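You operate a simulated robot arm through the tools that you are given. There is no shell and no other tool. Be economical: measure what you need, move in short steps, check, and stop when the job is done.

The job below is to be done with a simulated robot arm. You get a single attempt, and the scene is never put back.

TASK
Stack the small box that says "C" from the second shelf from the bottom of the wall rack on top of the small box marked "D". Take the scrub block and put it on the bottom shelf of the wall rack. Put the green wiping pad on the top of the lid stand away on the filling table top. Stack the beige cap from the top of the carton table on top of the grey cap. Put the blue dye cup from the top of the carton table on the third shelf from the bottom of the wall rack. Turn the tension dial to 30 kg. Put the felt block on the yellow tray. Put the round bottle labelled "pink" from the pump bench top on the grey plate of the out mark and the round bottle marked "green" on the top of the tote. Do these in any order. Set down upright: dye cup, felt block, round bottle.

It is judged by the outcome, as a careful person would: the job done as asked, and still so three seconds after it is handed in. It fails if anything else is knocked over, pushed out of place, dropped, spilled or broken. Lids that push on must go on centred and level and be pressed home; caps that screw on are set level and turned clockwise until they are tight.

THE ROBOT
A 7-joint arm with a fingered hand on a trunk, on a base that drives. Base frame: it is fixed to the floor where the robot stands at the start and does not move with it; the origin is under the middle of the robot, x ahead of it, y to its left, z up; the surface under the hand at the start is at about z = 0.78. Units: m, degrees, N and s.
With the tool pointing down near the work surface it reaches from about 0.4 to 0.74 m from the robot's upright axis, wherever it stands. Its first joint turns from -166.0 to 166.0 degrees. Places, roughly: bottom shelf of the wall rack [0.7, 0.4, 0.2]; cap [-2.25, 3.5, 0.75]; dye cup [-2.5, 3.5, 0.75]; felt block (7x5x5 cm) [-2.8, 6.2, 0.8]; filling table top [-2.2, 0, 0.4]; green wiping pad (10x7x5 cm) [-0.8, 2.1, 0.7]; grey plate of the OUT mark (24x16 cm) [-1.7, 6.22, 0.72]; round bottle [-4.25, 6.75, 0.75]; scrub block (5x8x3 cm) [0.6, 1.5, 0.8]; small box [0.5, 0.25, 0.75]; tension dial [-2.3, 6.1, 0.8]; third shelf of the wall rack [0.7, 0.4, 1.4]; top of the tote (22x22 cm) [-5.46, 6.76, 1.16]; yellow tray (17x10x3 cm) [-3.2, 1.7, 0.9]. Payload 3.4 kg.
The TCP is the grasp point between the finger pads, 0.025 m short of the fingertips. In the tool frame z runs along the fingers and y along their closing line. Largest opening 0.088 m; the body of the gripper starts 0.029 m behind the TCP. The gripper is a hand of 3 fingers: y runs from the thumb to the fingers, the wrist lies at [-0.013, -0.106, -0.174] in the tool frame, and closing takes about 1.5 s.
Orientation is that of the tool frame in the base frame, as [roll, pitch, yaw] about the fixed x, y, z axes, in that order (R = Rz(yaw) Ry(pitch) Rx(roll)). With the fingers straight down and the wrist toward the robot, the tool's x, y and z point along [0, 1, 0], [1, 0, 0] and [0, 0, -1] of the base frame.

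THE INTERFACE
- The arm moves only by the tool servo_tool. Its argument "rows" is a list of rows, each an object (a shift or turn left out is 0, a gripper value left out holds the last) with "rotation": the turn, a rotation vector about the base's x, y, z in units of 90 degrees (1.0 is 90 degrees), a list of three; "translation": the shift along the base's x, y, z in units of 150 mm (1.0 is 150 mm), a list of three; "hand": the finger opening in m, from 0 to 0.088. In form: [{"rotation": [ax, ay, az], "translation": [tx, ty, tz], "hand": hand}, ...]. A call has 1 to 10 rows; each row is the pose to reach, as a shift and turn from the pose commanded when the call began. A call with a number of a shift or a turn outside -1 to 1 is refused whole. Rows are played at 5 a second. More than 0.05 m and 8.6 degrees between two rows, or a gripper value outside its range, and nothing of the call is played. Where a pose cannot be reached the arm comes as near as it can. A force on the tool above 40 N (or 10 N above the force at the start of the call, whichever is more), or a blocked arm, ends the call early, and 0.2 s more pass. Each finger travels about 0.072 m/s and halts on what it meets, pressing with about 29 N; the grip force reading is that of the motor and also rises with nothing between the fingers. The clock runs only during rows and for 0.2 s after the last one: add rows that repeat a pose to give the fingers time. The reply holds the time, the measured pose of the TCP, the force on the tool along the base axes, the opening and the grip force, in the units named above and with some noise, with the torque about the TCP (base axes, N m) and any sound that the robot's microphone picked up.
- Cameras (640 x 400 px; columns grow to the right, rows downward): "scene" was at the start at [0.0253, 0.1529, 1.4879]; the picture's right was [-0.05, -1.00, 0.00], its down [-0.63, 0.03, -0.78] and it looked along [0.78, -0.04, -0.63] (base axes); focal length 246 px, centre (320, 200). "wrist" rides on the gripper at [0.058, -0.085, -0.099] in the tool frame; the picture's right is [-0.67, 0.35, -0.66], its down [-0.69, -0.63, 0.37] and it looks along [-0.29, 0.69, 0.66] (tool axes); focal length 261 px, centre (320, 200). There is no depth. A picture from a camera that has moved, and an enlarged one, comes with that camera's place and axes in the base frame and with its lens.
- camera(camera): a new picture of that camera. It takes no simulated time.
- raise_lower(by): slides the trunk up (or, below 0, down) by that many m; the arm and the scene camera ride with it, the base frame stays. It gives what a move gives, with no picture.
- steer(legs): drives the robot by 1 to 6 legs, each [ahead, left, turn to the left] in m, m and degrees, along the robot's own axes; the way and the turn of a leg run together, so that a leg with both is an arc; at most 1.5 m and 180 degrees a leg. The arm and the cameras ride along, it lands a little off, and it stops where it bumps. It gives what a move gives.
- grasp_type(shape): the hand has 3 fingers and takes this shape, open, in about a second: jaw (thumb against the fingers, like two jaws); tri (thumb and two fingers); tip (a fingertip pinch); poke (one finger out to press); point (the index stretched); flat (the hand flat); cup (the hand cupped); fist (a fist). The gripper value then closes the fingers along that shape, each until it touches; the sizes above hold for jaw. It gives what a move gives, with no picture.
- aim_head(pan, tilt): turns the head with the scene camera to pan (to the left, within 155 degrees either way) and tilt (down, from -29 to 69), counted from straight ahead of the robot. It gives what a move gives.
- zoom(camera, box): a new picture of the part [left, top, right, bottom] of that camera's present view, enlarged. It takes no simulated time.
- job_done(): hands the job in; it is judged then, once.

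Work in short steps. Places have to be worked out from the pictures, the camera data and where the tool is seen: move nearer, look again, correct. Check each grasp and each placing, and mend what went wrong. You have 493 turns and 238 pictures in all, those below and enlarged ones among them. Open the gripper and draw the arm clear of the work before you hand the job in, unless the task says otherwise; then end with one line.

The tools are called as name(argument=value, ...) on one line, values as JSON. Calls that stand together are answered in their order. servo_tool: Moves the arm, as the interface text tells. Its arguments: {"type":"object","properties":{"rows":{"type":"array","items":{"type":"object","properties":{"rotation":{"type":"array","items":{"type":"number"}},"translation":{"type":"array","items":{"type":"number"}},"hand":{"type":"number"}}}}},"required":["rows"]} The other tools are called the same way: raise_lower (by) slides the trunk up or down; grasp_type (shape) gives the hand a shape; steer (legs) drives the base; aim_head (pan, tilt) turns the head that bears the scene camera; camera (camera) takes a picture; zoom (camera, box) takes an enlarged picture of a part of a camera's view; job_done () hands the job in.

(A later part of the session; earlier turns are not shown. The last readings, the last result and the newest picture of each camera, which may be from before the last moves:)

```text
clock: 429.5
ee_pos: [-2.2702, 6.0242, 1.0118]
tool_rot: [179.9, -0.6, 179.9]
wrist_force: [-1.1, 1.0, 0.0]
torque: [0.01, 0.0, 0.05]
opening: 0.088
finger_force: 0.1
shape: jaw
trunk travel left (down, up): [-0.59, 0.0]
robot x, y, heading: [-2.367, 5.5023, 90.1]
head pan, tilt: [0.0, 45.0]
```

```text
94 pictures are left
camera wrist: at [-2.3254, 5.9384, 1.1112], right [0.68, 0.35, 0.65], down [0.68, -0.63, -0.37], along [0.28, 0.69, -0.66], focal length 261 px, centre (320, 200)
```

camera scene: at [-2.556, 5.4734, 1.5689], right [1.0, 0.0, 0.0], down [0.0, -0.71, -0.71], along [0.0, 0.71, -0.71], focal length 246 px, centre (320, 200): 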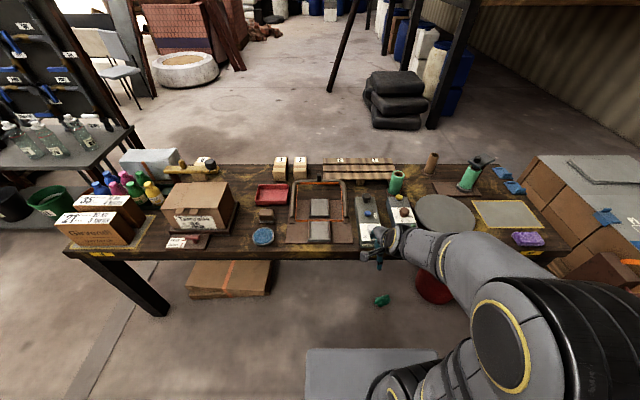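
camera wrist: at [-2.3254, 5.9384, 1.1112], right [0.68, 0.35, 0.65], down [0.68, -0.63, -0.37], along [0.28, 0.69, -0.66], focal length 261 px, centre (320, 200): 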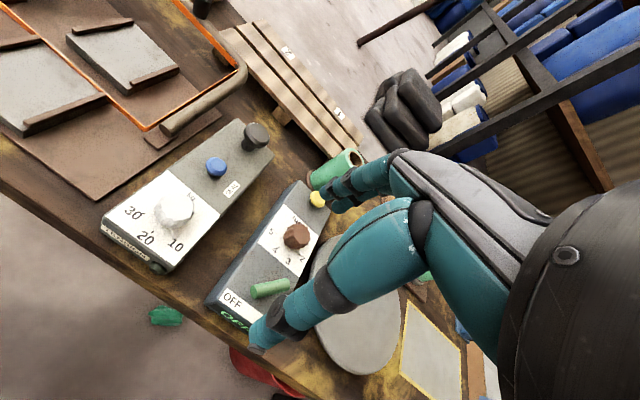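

Hover over the knob with a 6 cm opening.

servo_tool(rows=[{"translation": [-0.14, 0.08, -0.1], "hand": 0.06}, {"translation": [-0.28, 0.16, -0.2]}, {"translation": [-0.42, 0.24, -0.35]}, {"translation": [-0.55, 0.305, -0.5]}, {"translation": [-0.55, 0.305, -0.7]}, {"translation": [-0.55, 0.305, -0.7]}])

camera(camera="wrist")

zoom(camera="scene", box=[330, 190, 450, 265])

```text
clock: 430.9
ee_pos: [-2.3525, 6.0689, 0.9078]
tool_rot: [-180.0, -0.5, 179.7]
wrist_force: [-0.7, -1.1, -1.1]
torque: [0.01, -0.01, -0.03]
opening: 0.0602
finger_force: 0.1
shape: jaw
trunk travel left (down, up): [-0.59, 0.0]
robot x, y, heading: [-2.3656, 5.5051, 89.5]
head pan, tilt: [0.0, 45.0]
```

```text
93 pictures are left
camera wrist: at [-2.409, 5.9835, 1.0065], right [0.68, 0.34, 0.65], down [0.68, -0.63, -0.37], along [0.28, 0.69, -0.66], focal length 261 px, centre (320, 200)
```

wrist: 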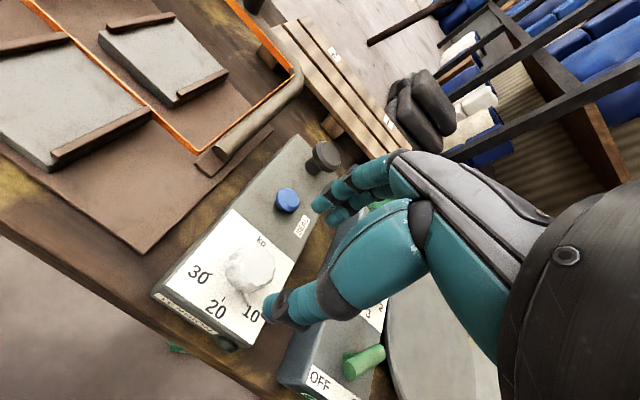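

```text
5.33 times, centred on (390, 228) of scene
camera zoom: at [-2.5256, 5.5233, 1.5689], right [1.0, 0.0, 0.0], down [0.0, -0.71, -0.71], along [0.0, 0.71, -0.71], focal length 1313 px, centre (-53, 53)
```

zoom: 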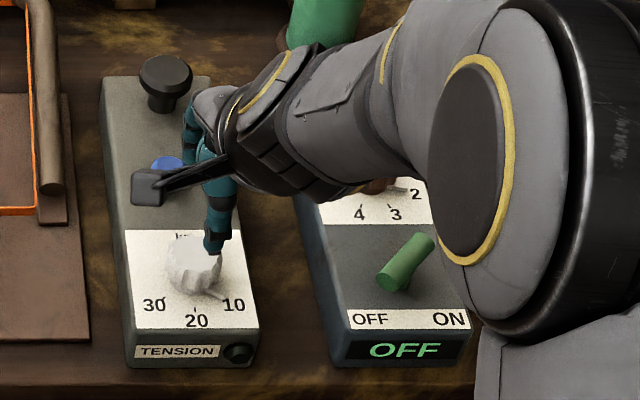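

Aligned within a few mm. Descend around the knob.

servo_tool(rows=[{"translation": [0, 0.02, -0.2]}, {"translation": [0, 0.02, -0.4]}, {"translation": [0, 0.02, -0.5]}, {"translation": [0, 0.02, -0.54]}, {"translation": [0, 0.02, -0.54]}])

camera(camera="wrist")

```text
clock: 432.1
ee_pos: [-2.3521, 6.0732, 0.8265]
tool_rot: [180.0, -0.7, 179.7]
wrist_force: [-0.4, 1.2, 0.1]
torque: [0.0, -0.01, -0.02]
opening: 0.0603
finger_force: 0.0
shape: jaw
trunk travel left (down, up): [-0.59, 0.0]
robot x, y, heading: [-2.3652, 5.5041, 90.1]
head pan, tilt: [0.0, 45.0]
```

```text
91 pictures are left
camera wrist: at [-2.4085, 5.986, 0.9253], right [0.68, 0.35, 0.65], down [0.68, -0.63, -0.37], along [0.28, 0.69, -0.66], focal length 261 px, centre (320, 200)
```

wrist: 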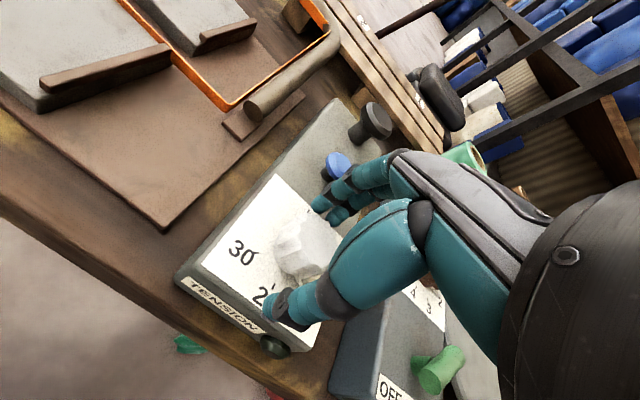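

Centred. Grip the knob.

servo_tool(rows=[{"hand": 0.045}, {"hand": 0.03}, {"hand": 0.02}, {"hand": 0.02}, {"hand": 0.02}, {"hand": 0.02}])

zoom(camera="wrist", box=[200, 180, 400, 330])

```text
clock: 433.5
ee_pos: [-2.3518, 6.0735, 0.8259]
tool_rot: [180.0, -0.5, 179.7]
wrist_force: [-1.7, 20.5, 8.4]
torque: [0.65, 0.03, 0.09]
opening: 0.0284
finger_force: 0.1
shape: jaw
trunk travel left (down, up): [-0.59, 0.0]
robot x, y, heading: [-2.3663, 5.5022, 90.0]
head pan, tilt: [0.0, 45.0]
```

```text
2.67 times, centred on (300, 255) of wrist
camera zoom: at [-2.4087, 5.9878, 0.9255], right [0.68, 0.34, 0.65], down [0.68, -0.63, -0.37], along [0.28, 0.69, -0.66], focal length 695 px, centre (373, 53)
```

zoom: 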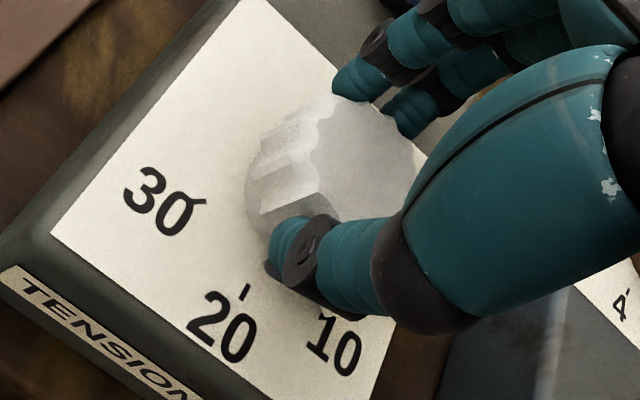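

The thumb touches first (20 N): the knob is slightly nearer to me. Shift −y 6 mm and finish closing.

servo_tool(rows=[{"translation": [0, -0.02, 0], "hand": 0.02}, {"translation": [0, -0.04, 0], "hand": 0.02}, {"translation": [0, -0.04, 0], "hand": 0.02}, {"translation": [0, -0.04, 0], "hand": 0.02}, {"translation": [0, -0.04, 0], "hand": 0.02}])

zoom(camera="wrist", box=[200, 180, 400, 330])

```text
clock: 434.7
ee_pos: [-2.3529, 6.0691, 0.827]
tool_rot: [179.8, -0.6, 179.7]
wrist_force: [-3.4, 26.4, 10.5]
torque: [0.86, 0.04, 0.19]
opening: 0.0423
finger_force: 0.0
shape: jaw
trunk travel left (down, up): [-0.59, 0.0]
robot x, y, heading: [-2.3688, 5.5033, 89.7]
head pan, tilt: [0.0, 45.0]
```

```text
2.67 times, centred on (300, 255) of wrist
camera zoom: at [-2.4085, 5.9828, 0.9253], right [0.68, 0.34, 0.65], down [0.68, -0.63, -0.37], along [0.28, 0.7, -0.66], focal length 695 px, centre (373, 53)
```

zoom: 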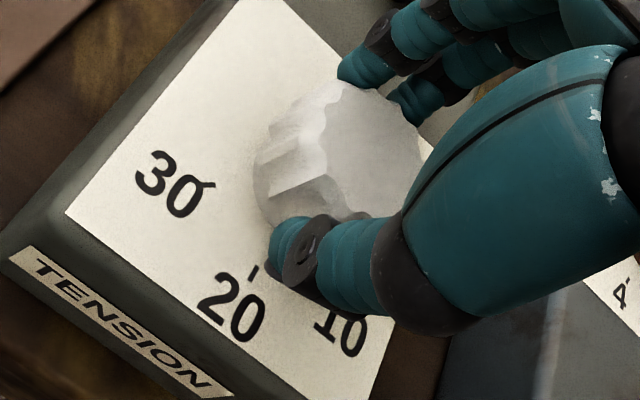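

Force grew, so it's the far fingers that touch: the knob lies further +y. Shift +y ~11 mm while closing.

servo_tool(rows=[{"translation": [0, 0.03, 0], "hand": 0.02}, {"translation": [0, 0.05, 0], "hand": 0.02}, {"translation": [0, 0.07, 0], "hand": 0.02}, {"translation": [0, 0.07, 0], "hand": 0.02}, {"translation": [0, 0.07, 0], "hand": 0.02}])

```text
clock: 435.9
ee_pos: [-2.3527, 6.075, 0.8244]
tool_rot: [-179.6, -0.6, 179.8]
wrist_force: [-2.7, -6.1, -10.5]
torque: [-0.23, 0.06, 0.0]
opening: 0.028
finger_force: 28.9
shape: jaw
trunk travel left (down, up): [-0.59, 0.0]
robot x, y, heading: [-2.3676, 5.5009, 90.1]
head pan, tilt: [0.0, 45.0]
```

Gripped now. Rotate clockwise ~40° first and check the beak.

servo_tool(rows=[{"translation": [0, -0.015, 0], "rotation": [0, 0, -0.08]}, {"translation": [0, -0.015, 0], "rotation": [0, 0, -0.16]}, {"translation": [0, -0.015, 0], "rotation": [0, 0, -0.24]}, {"translation": [0, -0.015, 0], "rotation": [0, 0, -0.32]}, {"translation": [0, -0.015, 0], "rotation": [0, 0, -0.4]}, {"translation": [0, -0.015, 0], "rotation": [0, 0, -0.45]}, {"translation": [0, -0.015, 0], "rotation": [0, 0, -0.45]}])

zoom(camera="wrist", box=[200, 180, 400, 330])

zoom(camera="scene", box=[330, 190, 450, 265])

```text
clock: 437.5
ee_pos: [-2.3547, 6.0767, 0.8246]
tool_rot: [-180.0, -0.5, 139.4]
wrist_force: [-9.6, 11.8, -16.5]
torque: [0.07, 0.2, 0.19]
opening: 0.0276
finger_force: 28.9
shape: jaw
trunk travel left (down, up): [-0.59, 0.0]
robot x, y, heading: [-2.3688, 5.5045, 90.1]
head pan, tilt: [0.0, 45.0]
```

```text
2.67 times, centred on (300, 255) of wrist
camera zoom: at [-2.4519, 6.0489, 0.9242], right [0.74, -0.18, 0.65], down [0.11, -0.92, -0.37], along [0.66, 0.34, -0.66], focal length 695 px, centre (373, 53)
```

zoom: 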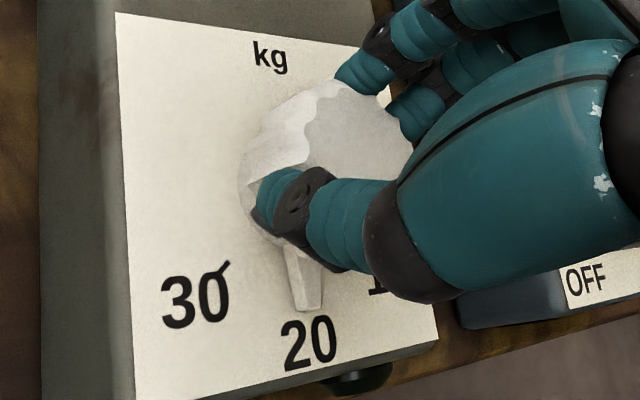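

```text
5.33 times, centred on (390, 228) of scene
camera zoom: at [-2.5271, 5.5271, 1.5686], right [1.0, 0.0, 0.0], down [0.0, -0.71, -0.71], along [0.0, 0.71, -0.71], focal length 1313 px, centre (-53, 53)
```

zoom: 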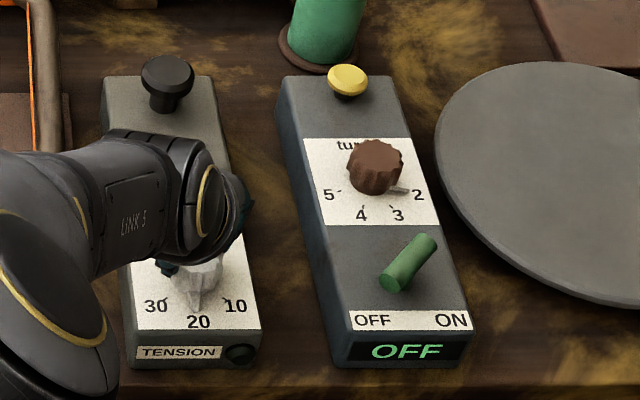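

The beak is now at 20. Rotate another ~40° and compare with the 30 tick.

servo_tool(rows=[{"rotation": [0, 0, -0.08]}, {"rotation": [0, 0, -0.16]}, {"rotation": [0, 0, -0.24]}, {"rotation": [0, 0, -0.32]}, {"rotation": [0, 0, -0.4]}, {"rotation": [0, 0, -0.45]}, {"rotation": [0, 0, -0.45]}])

zoom(camera="wrist", box=[200, 180, 400, 330])

zoom(camera="scene", box=[340, 220, 400, 257])

```text
clock: 439.1
ee_pos: [-2.3528, 6.0783, 0.824]
tool_rot: [179.9, -0.6, 98.8]
wrist_force: [-10.4, 26.6, -10.5]
torque: [0.36, 0.25, 0.46]
opening: 0.025
finger_force: 29.2
shape: jaw
trunk travel left (down, up): [-0.59, 0.0]
robot x, y, heading: [-2.3681, 5.5024, 89.8]
head pan, tilt: [0.0, 45.0]
```

```text
2.67 times, centred on (300, 255) of wrist
camera zoom: at [-2.4452, 6.1208, 0.924], right [0.45, -0.61, 0.65], down [-0.52, -0.77, -0.37], along [0.73, -0.17, -0.66], focal length 695 px, centre (373, 53)
```

zoom: 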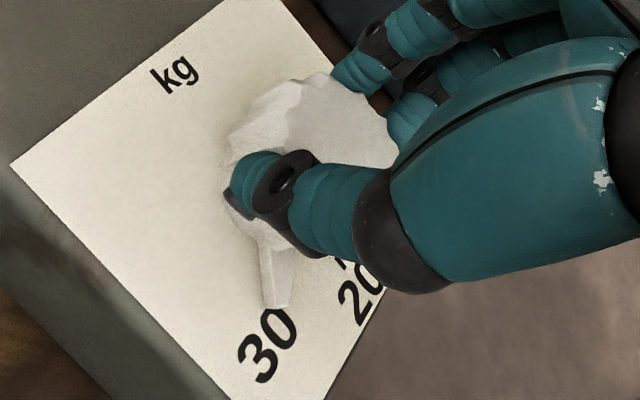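

```text
10.67 times, centred on (370, 238) of scene
camera zoom: at [-2.5273, 5.5287, 1.5687], right [1.0, 0.0, 0.0], down [0.0, -0.71, -0.7], along [0.0, 0.7, -0.71], focal length 2625 px, centre (-213, -211)
```

zoom: 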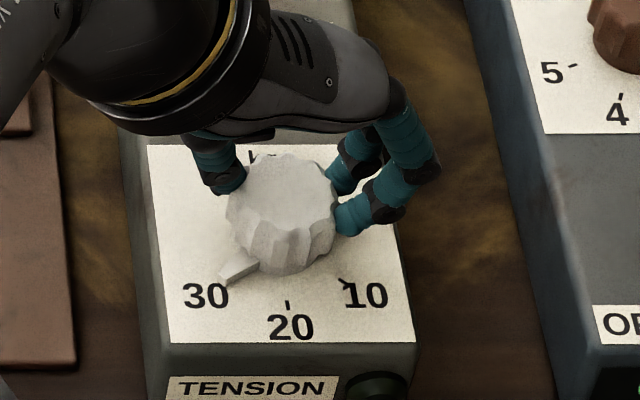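

The beak now lines up with the 30 tick. Release, lift, and verify.

servo_tool(rows=[{"hand": 0.04}, {"hand": 0.06}, {"hand": 0.06}, {"hand": 0.06}, {"translation": [0, 0, 0.1]}, {"translation": [0, 0, 0.3]}, {"translation": [0, 0, 0.55]}, {"translation": [0, 0, 0.8]}, {"translation": [-0.1, -0.2, 1.0]}])

zoom(camera="scene", box=[340, 220, 400, 257])

```text
clock: 441.1
ee_pos: [-2.3679, 6.0441, 0.9776]
tool_rot: [180.0, -0.6, 98.7]
wrist_force: [-0.1, 0.3, 0.5]
torque: [0.01, 0.0, -0.02]
opening: 0.0596
finger_force: 0.1
shape: jaw
trunk travel left (down, up): [-0.59, 0.0]
robot x, y, heading: [-2.3652, 5.4991, 90.1]
head pan, tilt: [0.0, 45.0]
```

```text
10.67 times, centred on (370, 238) of scene
camera zoom: at [-2.5257, 5.5225, 1.5688], right [1.0, 0.0, 0.0], down [0.0, -0.71, -0.71], along [0.0, 0.71, -0.71], focal length 2625 px, centre (-213, -211)
```

zoom: 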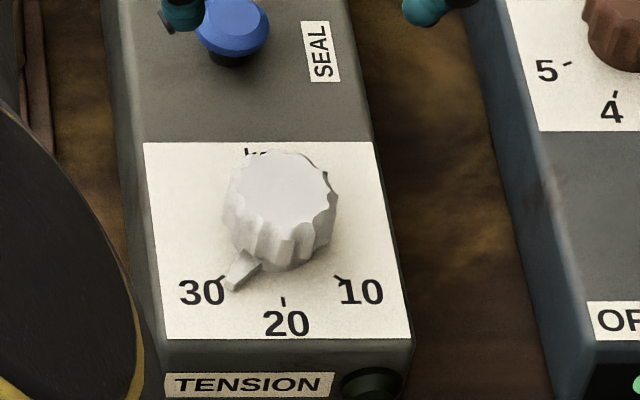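

After release the beak sits ~9° short of the 30 tick (finger compliance). Regrip and turn a little more.

servo_tool(rows=[{"translation": [0.1, 0.2, -0.2], "hand": 0.06}, {"translation": [0.1, 0.2, -0.45]}, {"translation": [0.1, 0.2, -0.7]}, {"translation": [0.1, 0.2, -0.9]}, {"translation": [0.1, 0.2, -1.0]}, {"translation": [0.1, 0.2, -1.0]}])

servo_tool(rows=[{"hand": 0.04}, {"hand": 0.02}, {"hand": 0.02}, {"hand": 0.02}, {"hand": 0.02}, {"hand": 0.02}])

zoom(camera="scene", box=[340, 220, 400, 257])

```text
clock: 442.5
ee_pos: [-2.3535, 6.0744, 0.8261]
tool_rot: [-180.0, -0.5, 98.6]
wrist_force: [-0.1, -0.5, -0.3]
torque: [0.04, 0.01, 0.01]
opening: 0.0597
finger_force: 0.1
shape: jaw
trunk travel left (down, up): [-0.59, 0.0]
robot x, y, heading: [-2.3665, 5.5044, 89.7]
head pan, tilt: [0.0, 45.0]
```

```text
clock: 443.9
ee_pos: [-2.3507, 6.073, 0.826]
tool_rot: [180.0, -0.5, 98.7]
wrist_force: [8.3, -6.2, -3.9]
torque: [-0.14, -0.23, -0.14]
opening: 0.0275
finger_force: 29.2
shape: jaw
trunk travel left (down, up): [-0.59, 0.0]
robot x, y, heading: [-2.3664, 5.5029, 89.8]
head pan, tilt: [0.0, 45.0]
```

```text
10.67 times, centred on (370, 238) of scene
camera zoom: at [-2.5244, 5.5229, 1.569], right [1.0, 0.0, 0.0], down [0.0, -0.71, -0.71], along [0.0, 0.71, -0.71], focal length 2625 px, centre (-213, -211)
```

zoom: 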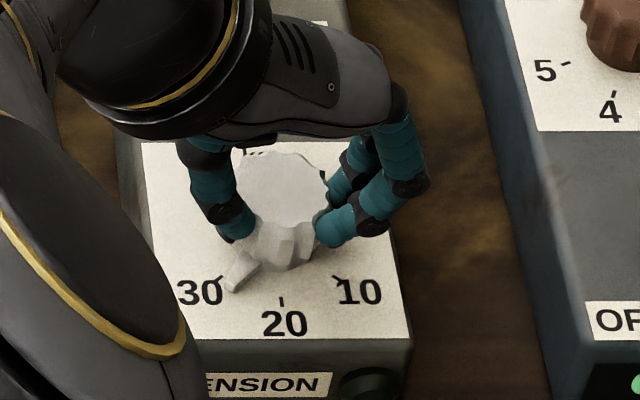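

Gripped; rotate −11° and check under grip.

servo_tool(rows=[{"rotation": [0, 0, -0.06]}, {"rotation": [0, 0, -0.12]}, {"rotation": [0, 0, -0.12]}])

servo_tool(rows=[{"hand": 0.04}, {"hand": 0.06}, {"hand": 0.06}, {"hand": 0.06}])

zoom(camera="scene", box=[340, 220, 400, 257])

```text
clock: 444.7
ee_pos: [-2.3526, 6.0748, 0.8262]
tool_rot: [179.9, -0.5, 87.8]
wrist_force: [3.6, -5.2, -5.4]
torque: [-0.09, -0.15, -0.09]
opening: 0.0272
finger_force: 29.0
shape: jaw
trunk travel left (down, up): [-0.59, 0.0]
robot x, y, heading: [-2.3683, 5.5029, 90.0]
head pan, tilt: [0.0, 45.0]
```

```text
clock: 445.7
ee_pos: [-2.353, 6.0761, 0.8264]
tool_rot: [-179.9, -0.6, 88.1]
wrist_force: [0.0, 0.2, -0.1]
torque: [0.01, 0.01, 0.03]
opening: 0.0597
finger_force: 0.1
shape: jaw
trunk travel left (down, up): [-0.59, 0.0]
robot x, y, heading: [-2.3696, 5.5007, 89.9]
head pan, tilt: [0.0, 45.0]
```

```text
10.67 times, centred on (370, 238) of scene
camera zoom: at [-2.5256, 5.5234, 1.5689], right [1.0, 0.0, 0.0], down [0.0, -0.71, -0.71], along [0.0, 0.71, -0.71], focal length 2625 px, centre (-213, -211)
```

zoom: 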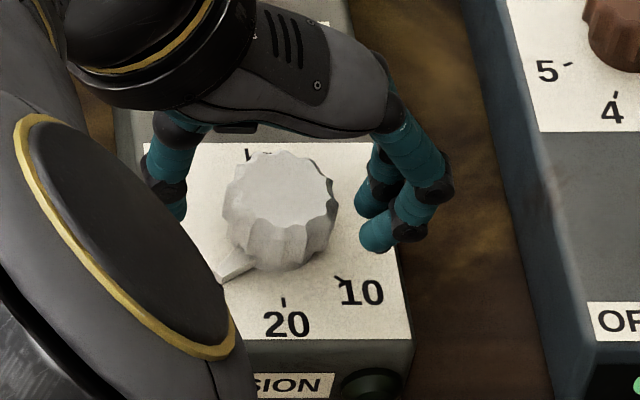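

Looks like 45° now. Lift and verify.

servo_tool(rows=[{"translation": [0, 0, 0.1]}, {"translation": [0, 0, 0.3]}, {"translation": [0, 0, 0.55]}, {"translation": [0, 0, 0.8]}, {"translation": [0.1, -0.2, 1.0]}])

servo_tool(rows=[{"rotation": [0, 0, 0.08], "translation": [0.2, -0.1, 0]}, {"rotation": [0, 0, 0.16], "translation": [0.4, -0.2, 0]}, {"rotation": [0, 0, 0.24], "translation": [0.6, -0.3, 0]}, {"rotation": [0, 0, 0.32], "translation": [0.6, -0.4, 0]}, {"rotation": [0, 0, 0.4], "translation": [0.6, -0.5, 0]}, {"rotation": [0, 0, 0.48], "translation": [0.6, -0.5, 0]}, {"rotation": [0, 0, 0.56], "translation": [0.6, -0.5, 0]}, {"rotation": [0, 0, 0.64], "translation": [0.6, -0.5, 0]}, {"rotation": [0, 0, 0.72], "translation": [0.6, -0.5, 0]}, {"rotation": [0, 0, 0.8], "translation": [0.6, -0.5, 0]}])

zoom(camera="scene", box=[340, 220, 400, 257])

```text
clock: 446.9
ee_pos: [-2.3365, 6.0433, 0.9773]
tool_rot: [-180.0, -0.6, 88.0]
wrist_force: [0.1, -0.7, -0.3]
torque: [0.01, -0.01, 0.02]
opening: 0.0598
finger_force: 0.0
shape: jaw
trunk travel left (down, up): [-0.59, 0.0]
robot x, y, heading: [-2.3689, 5.5, 90.0]
head pan, tilt: [0.0, 45.0]
```

```text
clock: 449.1
ee_pos: [-2.2465, 5.9706, 0.9769]
tool_rot: [179.9, -0.5, 160.0]
wrist_force: [0.1, -0.6, -0.4]
torque: [-0.01, 0.0, -0.04]
opening: 0.0596
finger_force: 0.0
shape: jaw
trunk travel left (down, up): [-0.59, 0.0]
robot x, y, heading: [-2.3624, 5.5052, 89.9]
head pan, tilt: [0.0, 45.0]
```

```text
10.67 times, centred on (370, 238) of scene
camera zoom: at [-2.5251, 5.5231, 1.569], right [1.0, 0.0, 0.0], down [0.0, -0.71, -0.71], along [0.0, 0.71, -0.71], focal length 2625 px, centre (-213, -211)
```

zoom: 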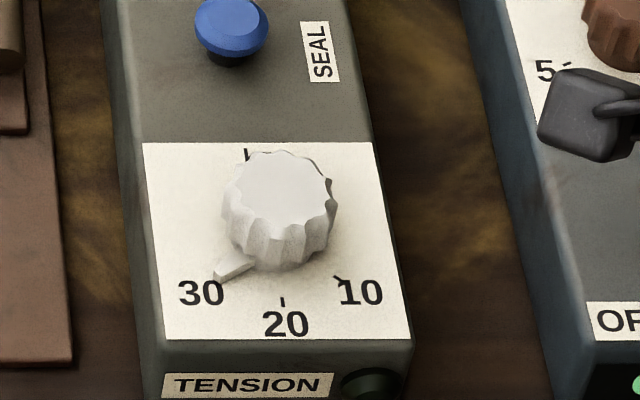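

Beak covers the 30 tick. Double-check from the wrist camera.

servo_tool(rows=[{"rotation": [0, 0, 0.08], "translation": [0, 0, 0.1]}, {"rotation": [0, 0, 0.16], "translation": [0, 0, 0.2]}, {"rotation": [0, 0, 0.22], "translation": [0, 0, 0.3]}, {"rotation": [0, 0, 0.22], "translation": [0, 0, 0.3]}])

zoom(camera="wrist", box=[60, 130, 260, 280])

```text
clock: 450.1
ee_pos: [-2.2478, 5.9681, 1.0216]
tool_rot: [-179.9, -0.5, 179.8]
wrist_force: [0.2, -0.4, 0.0]
torque: [-0.02, 0.03, 0.01]
opening: 0.0593
finger_force: 0.0
shape: jaw
trunk travel left (down, up): [-0.59, 0.0]
robot x, y, heading: [-2.3657, 5.5018, 90.1]
head pan, tilt: [0.0, 45.0]
```

```text
2.67 times, centred on (160, 205) of wrist
camera zoom: at [-2.3033, 5.8835, 1.121], right [0.68, 0.35, 0.65], down [0.68, -0.63, -0.37], along [0.28, 0.69, -0.66], focal length 695 px, centre (747, 187)
```

zoom: 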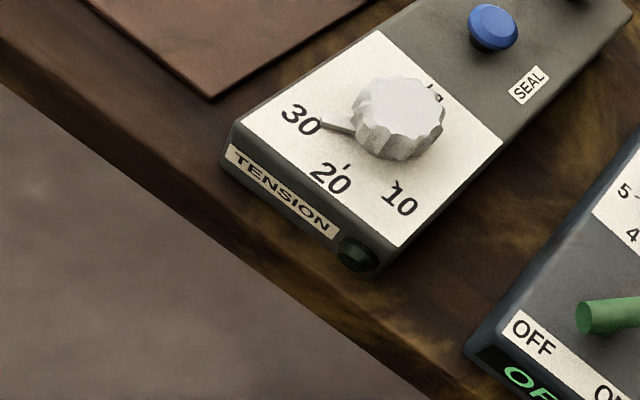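

Confirmed at 30 from a second view. Next, the felt block (brown block with grey felt base, ≈(−2.78, 6.15)). Strafe left.

steer(legs=[[0, 0.42, 0]])

zoom(camera="scene", box=[240, 150, 480, 300])

camera(camera="wrist")

```text
clock: 452.7
ee_pos: [-2.6708, 5.9714, 1.0228]
tool_rot: [180.0, -0.5, 179.6]
wrist_force: [-0.6, 0.0, 0.7]
torque: [-0.05, 0.0, 0.01]
opening: 0.0596
finger_force: 0.1
shape: jaw
trunk travel left (down, up): [-0.59, 0.0]
robot x, y, heading: [-2.792, 5.497, 89.7]
head pan, tilt: [0.0, 45.0]
```

```text
2.67 times, centred on (360, 225) of scene
camera zoom: at [-2.9501, 5.5253, 1.5688], right [1.0, -0.01, 0.0], down [0.0, -0.71, -0.71], along [0.0, 0.71, -0.71], focal length 656 px, centre (213, 133)
```

zoom: 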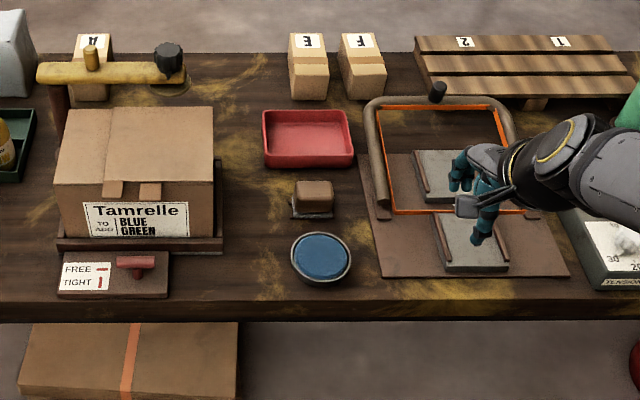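

```text
78 pictures are left
camera wrist: at [-2.7267, 5.8849, 1.1208], right [0.68, 0.34, 0.65], down [0.68, -0.63, -0.37], along [0.28, 0.69, -0.66], focal length 261 px, centre (320, 200)
```

wrist: 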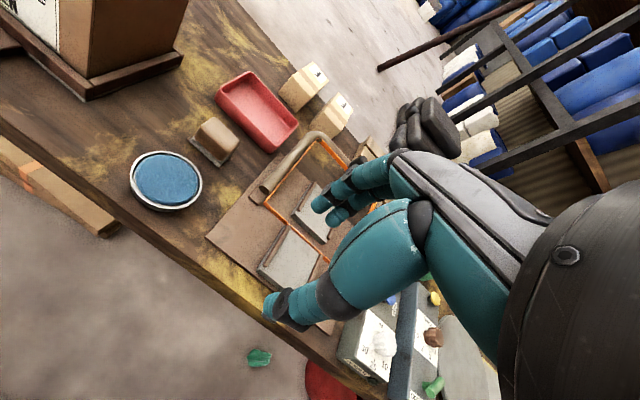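

Zoom once to see the block in detail.

zoom(camera="wrist", box=[170, 90, 270, 180])

```text
4.44 times, centred on (220, 135) of wrist
camera zoom: at [-2.7267, 5.8849, 1.1208], right [0.68, 0.34, 0.65], down [0.68, -0.63, -0.37], along [0.28, 0.69, -0.66], focal length 1158 px, centre (764, 489)
```

zoom: 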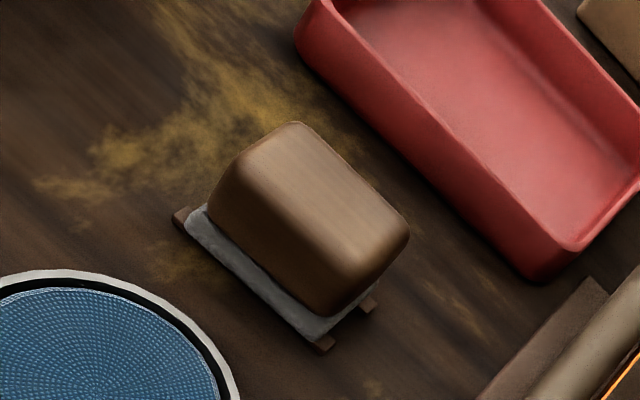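

Approach for a closer measurement.

servo_tool(rows=[{"translation": [-0.1, 0.2, -0.05], "hand": 0.085}, {"translation": [-0.2, 0.4, -0.15]}, {"translation": [-0.3, 0.6, -0.25]}, {"translation": [-0.4, 0.8, -0.35]}, {"translation": [-0.435, 0.9, -0.35]}, {"translation": [-0.435, 0.9, -0.35]}])

camera(camera="wrist")

```text
clock: 454.1
ee_pos: [-2.7351, 6.1056, 0.9697]
tool_rot: [-179.9, -0.5, 179.5]
wrist_force: [0.1, -0.1, 0.3]
torque: [0.03, 0.03, -0.01]
opening: 0.0846
finger_force: 0.1
shape: jaw
trunk travel left (down, up): [-0.59, 0.0]
robot x, y, heading: [-2.7913, 5.5051, 89.7]
head pan, tilt: [0.0, 45.0]
```

```text
76 pictures are left
camera wrist: at [-2.7917, 6.0201, 1.0685], right [0.68, 0.34, 0.65], down [0.68, -0.63, -0.37], along [0.28, 0.69, -0.66], focal length 261 px, centre (320, 200)
```

wrist: 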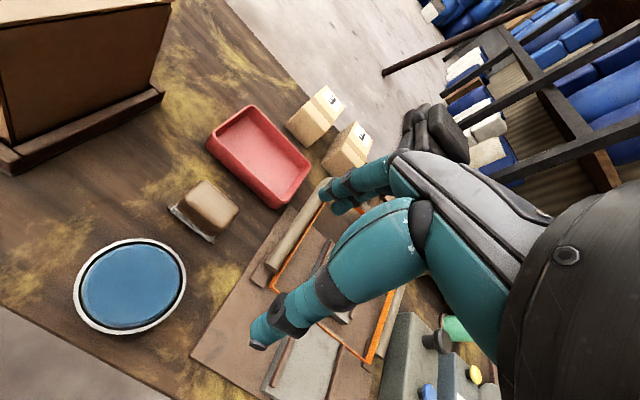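

Block top centre triangulates to (−2.790, 6.190, 0.772). Go above it.

servo_tool(rows=[{"translation": [-0.12, 0.2, -0.1], "hand": 0.08}, {"translation": [-0.25, 0.4, -0.2]}, {"translation": [-0.366, 0.563, -0.4]}, {"translation": [-0.366, 0.563, -0.65]}, {"translation": [-0.366, 0.563, -0.85]}, {"translation": [-0.366, 0.563, -0.85]}])

camera(camera="wrist")

```text
clock: 455.5
ee_pos: [-2.7903, 6.1902, 0.8421]
tool_rot: [179.9, -0.5, 179.5]
wrist_force: [0.2, -0.4, 0.2]
torque: [-0.02, 0.01, 0.05]
opening: 0.0803
finger_force: 0.1
shape: jaw
trunk travel left (down, up): [-0.59, 0.0]
robot x, y, heading: [-2.7885, 5.502, 89.5]
head pan, tilt: [0.0, 45.0]
```

```text
75 pictures are left
camera wrist: at [-2.8466, 6.1044, 0.9409], right [0.68, 0.34, 0.65], down [0.68, -0.63, -0.37], along [0.28, 0.69, -0.66], focal length 261 px, centre (320, 200)
```

wrist: 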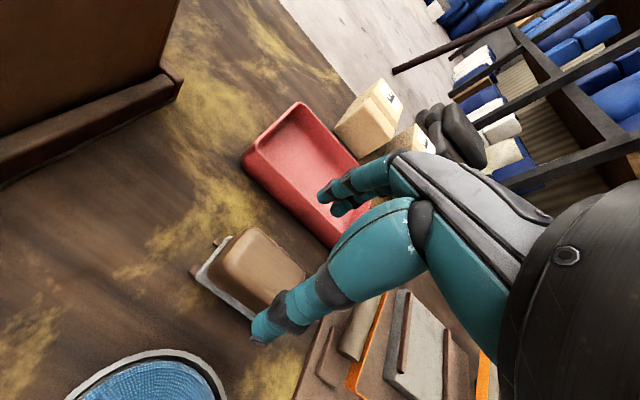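

Aligned; far fingers clear the red tray. Descend and grip.

servo_tool(rows=[{"translation": [0, 0, -0.2]}, {"translation": [0, 0, -0.4]}, {"translation": [0, 0, -0.55]}, {"translation": [0, 0, -0.6]}, {"translation": [0, 0, -0.6]}])

servo_tool(rows=[{"hand": 0.06}, {"hand": 0.04}, {"hand": 0.03}, {"hand": 0.03}, {"hand": 0.03}, {"hand": 0.03}, {"hand": 0.03}])

camera(camera="wrist")

```text
clock: 456.7
ee_pos: [-2.7897, 6.191, 0.7543]
tool_rot: [179.7, -0.5, 179.6]
wrist_force: [-0.6, -0.4, 14.9]
torque: [0.59, -0.15, -0.02]
opening: 0.0789
finger_force: 0.1
shape: jaw
trunk travel left (down, up): [-0.59, 0.0]
robot x, y, heading: [-2.7922, 5.5041, 89.9]
head pan, tilt: [0.0, 45.0]
```

```text
clock: 458.3
ee_pos: [-2.79, 6.1896, 0.7561]
tool_rot: [179.6, -0.4, 179.6]
wrist_force: [0.2, -1.1, 35.4]
torque: [-0.87, 0.09, 0.02]
opening: 0.0363
finger_force: 28.4
shape: jaw
trunk travel left (down, up): [-0.59, 0.0]
robot x, y, heading: [-2.7911, 5.5025, 89.8]
head pan, tilt: [0.0, 45.0]
```

```text
74 pictures are left
camera wrist: at [-2.8464, 6.103, 0.8538], right [0.68, 0.34, 0.65], down [0.68, -0.63, -0.38], along [0.28, 0.7, -0.66], focal length 261 px, centre (320, 200)
```

wrist: 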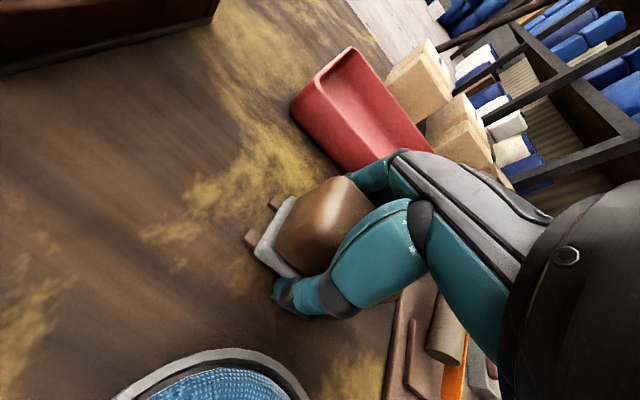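

Gripped. Lift and check that only the block comes up.

servo_tool(rows=[{"translation": [0, 0, 0.1]}, {"translation": [0, 0, 0.3]}, {"translation": [0, 0, 0.55]}, {"translation": [0, 0, 0.8]}, {"translation": [0, 0, 1.0]}])

camera(camera="wrist")

```text
clock: 459.5
ee_pos: [-2.7896, 6.1891, 0.9024]
tool_rot: [180.0, -0.4, 179.6]
wrist_force: [0.1, 1.4, -1.5]
torque: [-0.01, -0.02, 0.02]
opening: 0.0357
finger_force: 28.4
shape: jaw
trunk travel left (down, up): [-0.59, 0.0]
robot x, y, heading: [-2.7929, 5.5063, 89.8]
head pan, tilt: [0.0, 45.0]
```

```text
73 pictures are left
camera wrist: at [-2.8461, 6.1039, 1.0007], right [0.68, 0.34, 0.65], down [0.68, -0.63, -0.37], along [0.28, 0.69, -0.66], focal length 261 px, centre (320, 200)
```

wrist: 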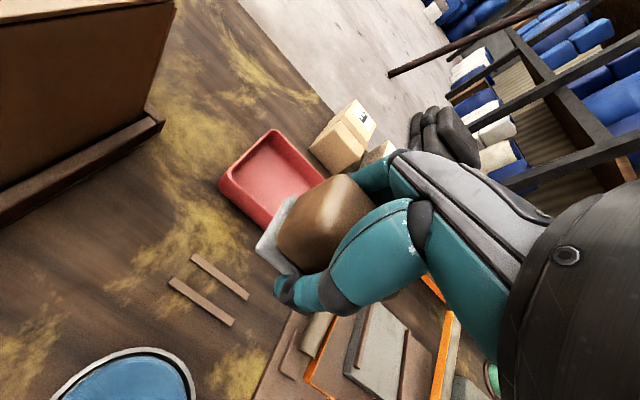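

Clean lift, felt underneath. Retract, back off, turn around and head south to the yellow tray.

servo_tool(rows=[{"translation": [0, -0.25, 0.15]}, {"translation": [0, -0.5, 0.3]}, {"translation": [0, -0.75, 0.45]}, {"translation": [0, -1.0, 0.55]}])

servo_tool(rows=[{"translation": [0, -0.25, 0.0]}, {"translation": [0, -0.5, 0]}, {"translation": [0, -0.75, 0]}])

steer(legs=[[-0.65, 0, 0], [0, 0, 175]])

aim_head(pan=0, tilt=20)

camera(camera="scene")

```text
clock: 460.5
ee_pos: [-2.788, 6.0389, 0.984]
tool_rot: [179.8, -0.5, 179.7]
wrist_force: [-0.3, -0.3, -1.0]
torque: [-0.02, -0.01, 0.0]
opening: 0.0355
finger_force: 29.0
shape: jaw
trunk travel left (down, up): [-0.59, 0.0]
robot x, y, heading: [-2.7856, 5.5041, 89.7]
head pan, tilt: [0.0, 45.0]
```

```text
clock: 461.3
ee_pos: [-2.7894, 5.9334, 0.9833]
tool_rot: [180.0, -0.6, 179.6]
wrist_force: [-0.4, 0.0, -1.6]
torque: [0.01, -0.01, 0.03]
opening: 0.0357
finger_force: 29.0
shape: jaw
out of reach, approached as far as the arm can: row 3
trunk travel left (down, up): [-0.59, 0.0]
robot x, y, heading: [-2.7914, 5.5021, 89.7]
head pan, tilt: [0.0, 45.0]
```

```text
clock: 472.1
ee_pos: [-2.8279, 4.4276, 0.984]
tool_rot: [-180.0, -0.7, -4.4]
wrist_force: [-0.1, 0.9, -1.1]
torque: [-0.01, -0.01, 0.0]
opening: 0.0357
finger_force: 29.2
shape: jaw
trunk travel left (down, up): [-0.59, 0.0]
robot x, y, heading: [-2.7973, 4.8583, -94.1]
head pan, tilt: [0.0, 45.0]
```

```text
clock: 473.0
ee_pos: [-2.8282, 4.4295, 0.9854]
tool_rot: [180.0, -0.7, -4.4]
wrist_force: [0.0, 0.8, -1.3]
torque: [0.0, 0.01, 0.01]
opening: 0.0355
finger_force: 28.7
shape: jaw
trunk travel left (down, up): [-0.59, 0.0]
robot x, y, heading: [-2.7965, 4.859, -94.5]
head pan, tilt: [0.0, 20.0]
```

```text
72 pictures are left
camera scene: at [-2.6409, 4.8106, 1.6075], right [-1.0, 0.08, 0.0], down [0.03, 0.34, -0.94], along [-0.07, -0.94, -0.34], focal length 246 px, centre (320, 200)
```

scene: 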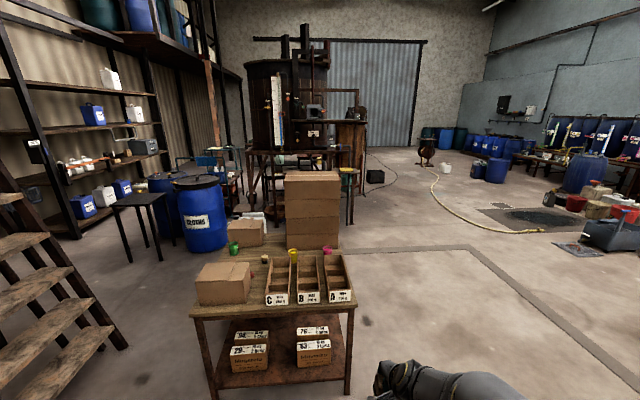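

Path to the right of the carton table is free. Drive on.

steer(legs=[[0, 0, 4.5], [0.3, -0.36, 0], [1.4, 0, 0], [0.5, 0, 0]])

aim_head(pan=0, tilt=38)

camera(camera="scene")

```text
clock: 485.4
ee_pos: [-3.1473, 2.2326, 0.9848]
tool_rot: [-179.9, -0.7, 0.2]
wrist_force: [1.1, -0.8, -1.3]
torque: [0.05, 0.0, -0.04]
opening: 0.0353
finger_force: 29.2
shape: jaw
trunk travel left (down, up): [-0.59, 0.0]
robot x, y, heading: [-3.1503, 2.6633, -89.7]
head pan, tilt: [0.0, 20.0]
```

```text
clock: 486.2
ee_pos: [-3.1458, 2.2324, 0.9839]
tool_rot: [-180.0, -0.8, 0.2]
wrist_force: [0.0, -0.2, -0.1]
torque: [0.01, -0.01, -0.01]
opening: 0.0353
finger_force: 29.2
shape: jaw
trunk travel left (down, up): [-0.59, 0.0]
robot x, y, heading: [-3.1484, 2.6623, -89.6]
head pan, tilt: [0.0, 38.0]
```

```text
71 pictures are left
camera scene: at [-2.9908, 2.6357, 1.5792], right [-1.0, 0.0, 0.0], down [0.0, 0.62, -0.79], along [0.0, -0.79, -0.62], focal length 246 px, centre (320, 200)
```

scene: 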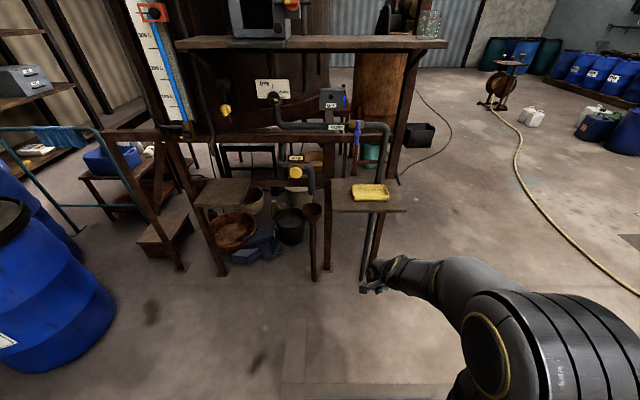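

Zoom on the yellow tray and the pipes about it.

zoom(camera="scene", box=[300, 110, 430, 240])

```text
3.08 times, centred on (365, 175) of scene
camera zoom: at [-2.9908, 2.6357, 1.5792], right [-1.0, 0.0, 0.0], down [0.0, 0.62, -0.79], along [0.0, -0.79, -0.62], focal length 757 px, centre (182, 277)
```

zoom: 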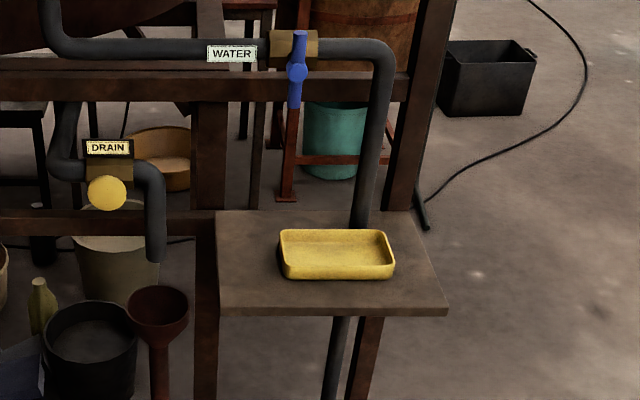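

The pipe is behind the tray (y≈1.59). Tray centre ≈(−3.235, 1.69). Drive 0.33 m ahead.

steer(legs=[[0.33, 0, 0]])

zoom(camera="scene", box=[280, 160, 460, 300])

camera(camera="wrist")

```text
clock: 488.4
ee_pos: [-3.1444, 1.903, 0.9854]
tool_rot: [179.9, -0.7, 0.1]
wrist_force: [0.0, 0.1, -0.5]
torque: [0.03, 0.01, -0.04]
opening: 0.0353
finger_force: 28.8
shape: jaw
trunk travel left (down, up): [-0.59, 0.0]
robot x, y, heading: [-3.1492, 2.3317, -89.6]
head pan, tilt: [0.0, 38.0]
```

```text
2.86 times, centred on (370, 230) of scene
camera zoom: at [-2.9894, 2.3053, 1.5791], right [-1.0, 0.0, 0.0], down [0.0, 0.62, -0.79], along [0.0, -0.79, -0.62], focal length 703 px, centre (177, 114)
```

zoom: 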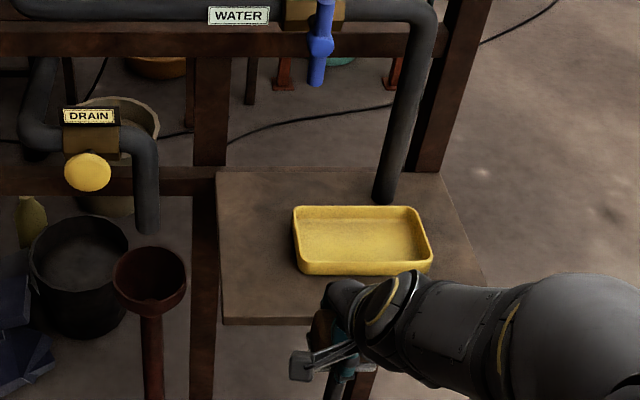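

```text
68 pictures are left
camera wrist: at [-3.0871, 1.9872, 1.0837], right [-0.68, -0.35, 0.65], down [-0.68, 0.63, -0.37], along [-0.28, -0.7, -0.66], focal length 261 px, centre (320, 200)
```

wrist: 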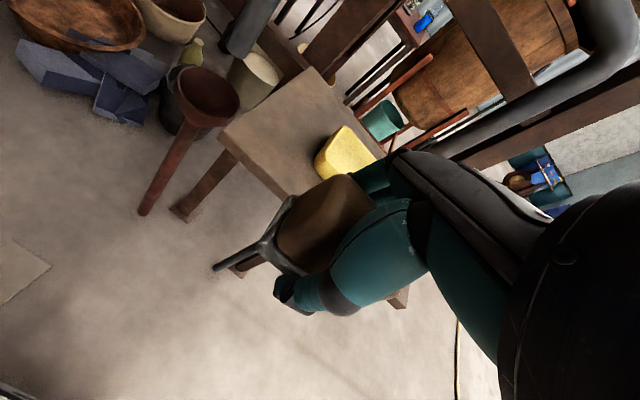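

Tray rim centre triangulates to (−3.234, 1.675, 0.88). Move the block above it.

servo_tool(rows=[{"translation": [-0.15, -0.25, 0]}, {"translation": [-0.3, -0.5, 0]}, {"translation": [-0.45, -0.75, 0]}, {"translation": [-0.6, -1.0, 0]}])

servo_tool(rows=[{"translation": [0, -0.25, 0]}, {"translation": [0, -0.5, 0]}, {"translation": [0, -0.5, -0.2]}, {"translation": [0, -0.5, -0.2]}])

camera(camera="wrist")

zoom(camera="scene", box=[280, 160, 460, 300])

```text
clock: 489.4
ee_pos: [-3.2348, 1.7529, 0.9843]
tool_rot: [180.0, -0.7, 0.1]
wrist_force: [0.7, -0.7, -0.8]
torque: [-0.01, -0.05, 0.02]
opening: 0.0354
finger_force: 29.3
shape: jaw
trunk travel left (down, up): [-0.59, 0.0]
robot x, y, heading: [-3.1491, 2.335, -89.8]
head pan, tilt: [0.0, 38.0]
```

```text
clock: 490.4
ee_pos: [-3.2341, 1.6792, 0.9533]
tool_rot: [-180.0, -0.7, 0.0]
wrist_force: [0.5, 0.2, -1.3]
torque: [0.04, -0.03, 0.01]
opening: 0.0353
finger_force: 28.9
shape: jaw
trunk travel left (down, up): [-0.59, 0.0]
robot x, y, heading: [-3.1492, 2.3326, -89.7]
head pan, tilt: [0.0, 38.0]
```

```text
67 pictures are left
camera wrist: at [-3.177, 1.7635, 1.0535], right [-0.68, -0.35, 0.65], down [-0.68, 0.63, -0.37], along [-0.28, -0.7, -0.66], focal length 261 px, centre (320, 200)
```

wrist: 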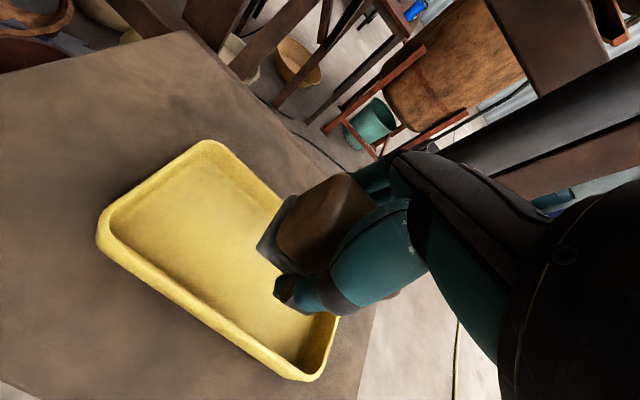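

```text
2.86 times, centred on (370, 230) of scene
camera zoom: at [-2.9895, 2.306, 1.5791], right [-1.0, 0.0, 0.0], down [0.0, 0.62, -0.79], along [0.0, -0.79, -0.62], focal length 703 px, centre (177, 114)
```

zoom: 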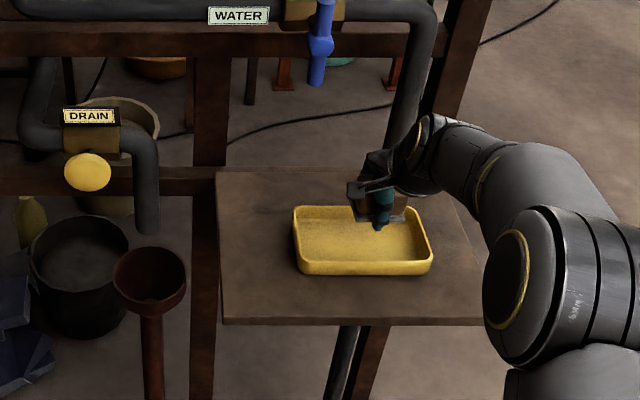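

Tray centre by wrist view ≈(−3.228, 1.668). Fine-shift and lower to contact.

servo_tool(rows=[{"translation": [0.03, -0.06, -0.1]}, {"translation": [0.03, -0.06, -0.2]}, {"translation": [0.03, -0.06, -0.3]}, {"translation": [0.03, -0.06, -0.36]}, {"translation": [0.03, -0.06, -0.36]}])

servo_tool(rows=[{"translation": [0, 0, -0.04]}, {"translation": [0, 0, -0.08]}, {"translation": [0, 0, -0.12]}, {"translation": [0, 0, -0.16]}, {"translation": [0, 0, -0.2]}])

camera(camera="wrist")

```text
clock: 491.6
ee_pos: [-3.2319, 1.672, 0.9006]
tool_rot: [-180.0, -0.6, 0.1]
wrist_force: [0.9, 0.7, -0.8]
torque: [-0.01, 0.02, -0.02]
opening: 0.0353
finger_force: 29.8
shape: jaw
trunk travel left (down, up): [-0.59, 0.0]
robot x, y, heading: [-3.1436, 2.3321, -89.8]
head pan, tilt: [0.0, 38.0]
```

```text
clock: 492.5
ee_pos: [-3.2309, 1.6663, 0.8898]
tool_rot: [178.6, -0.5, 0.1]
wrist_force: [-0.8, 2.3, 20.6]
torque: [0.62, -0.14, 0.02]
opening: 0.0351
finger_force: 29.1
shape: jaw
trunk travel left (down, up): [-0.59, 0.0]
robot x, y, heading: [-3.1477, 2.3336, -89.7]
head pan, tilt: [0.0, 38.0]
stopped in row 4: the force on the tool passed its limit at 46 N (the readings are from after the stop); the commanded pose is now the measured one
```

```text
65 pictures are left
camera wrist: at [-3.1725, 1.7517, 0.9867], right [-0.68, -0.33, 0.66], down [-0.68, 0.62, -0.39], along [-0.28, -0.71, -0.65], focal length 261 px, centre (320, 200)
```

wrist: 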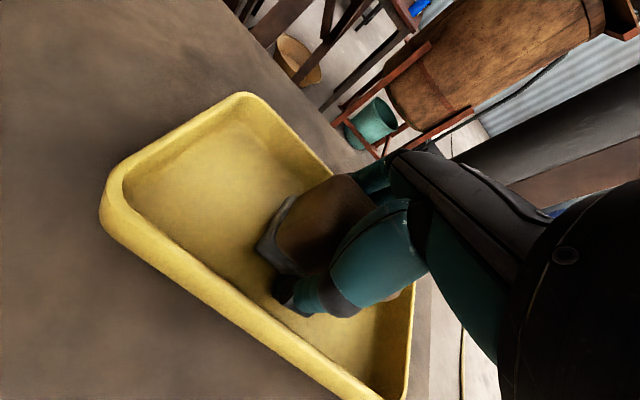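

Fingertips are on the tray floor. Ease off 1 mm, level, open slightly and lift.

servo_tool(rows=[{"translation": [0, 0.01, 0.01], "rotation": [0.015, 0, 0]}, {"translation": [0, 0.01, 0.01], "rotation": [0.015, 0, 0], "hand": 0.04}, {"translation": [0, 0.01, 0.01], "rotation": [0.015, 0, 0], "hand": 0.045}, {"translation": [0, 0.01, 0.01], "rotation": [0.015, 0, 0], "hand": 0.05}, {"translation": [0, 0.01, 0.01], "rotation": [0.015, 0, 0], "hand": 0.053}, {"translation": [0, 0.01, 0.01], "rotation": [0.015, 0, 0]}, {"translation": [0, 0.01, 0.1], "rotation": [0.015, 0, 0]}, {"translation": [0, 0.01, 0.3], "rotation": [0.015, 0, 0]}, {"translation": [0, 0.01, 0.6], "rotation": [0.015, 0, 0]}])

camera(camera="wrist")

```text
clock: 494.5
ee_pos: [-3.2307, 1.6669, 0.9747]
tool_rot: [-179.5, -0.6, 0.0]
wrist_force: [-0.9, 0.3, -0.2]
torque: [0.0, 0.03, 0.0]
opening: 0.0526
finger_force: 0.1
shape: jaw
trunk travel left (down, up): [-0.59, 0.0]
robot x, y, heading: [-3.1425, 2.333, -89.8]
head pan, tilt: [0.0, 38.0]
```

```text
64 pictures are left
camera wrist: at [-3.1724, 1.7505, 1.0753], right [-0.68, -0.36, 0.64], down [-0.68, 0.63, -0.37], along [-0.28, -0.69, -0.67], focal length 261 px, centre (320, 200)
```

wrist: 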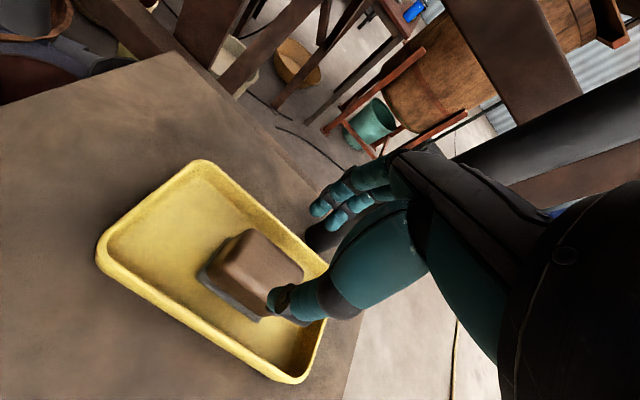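

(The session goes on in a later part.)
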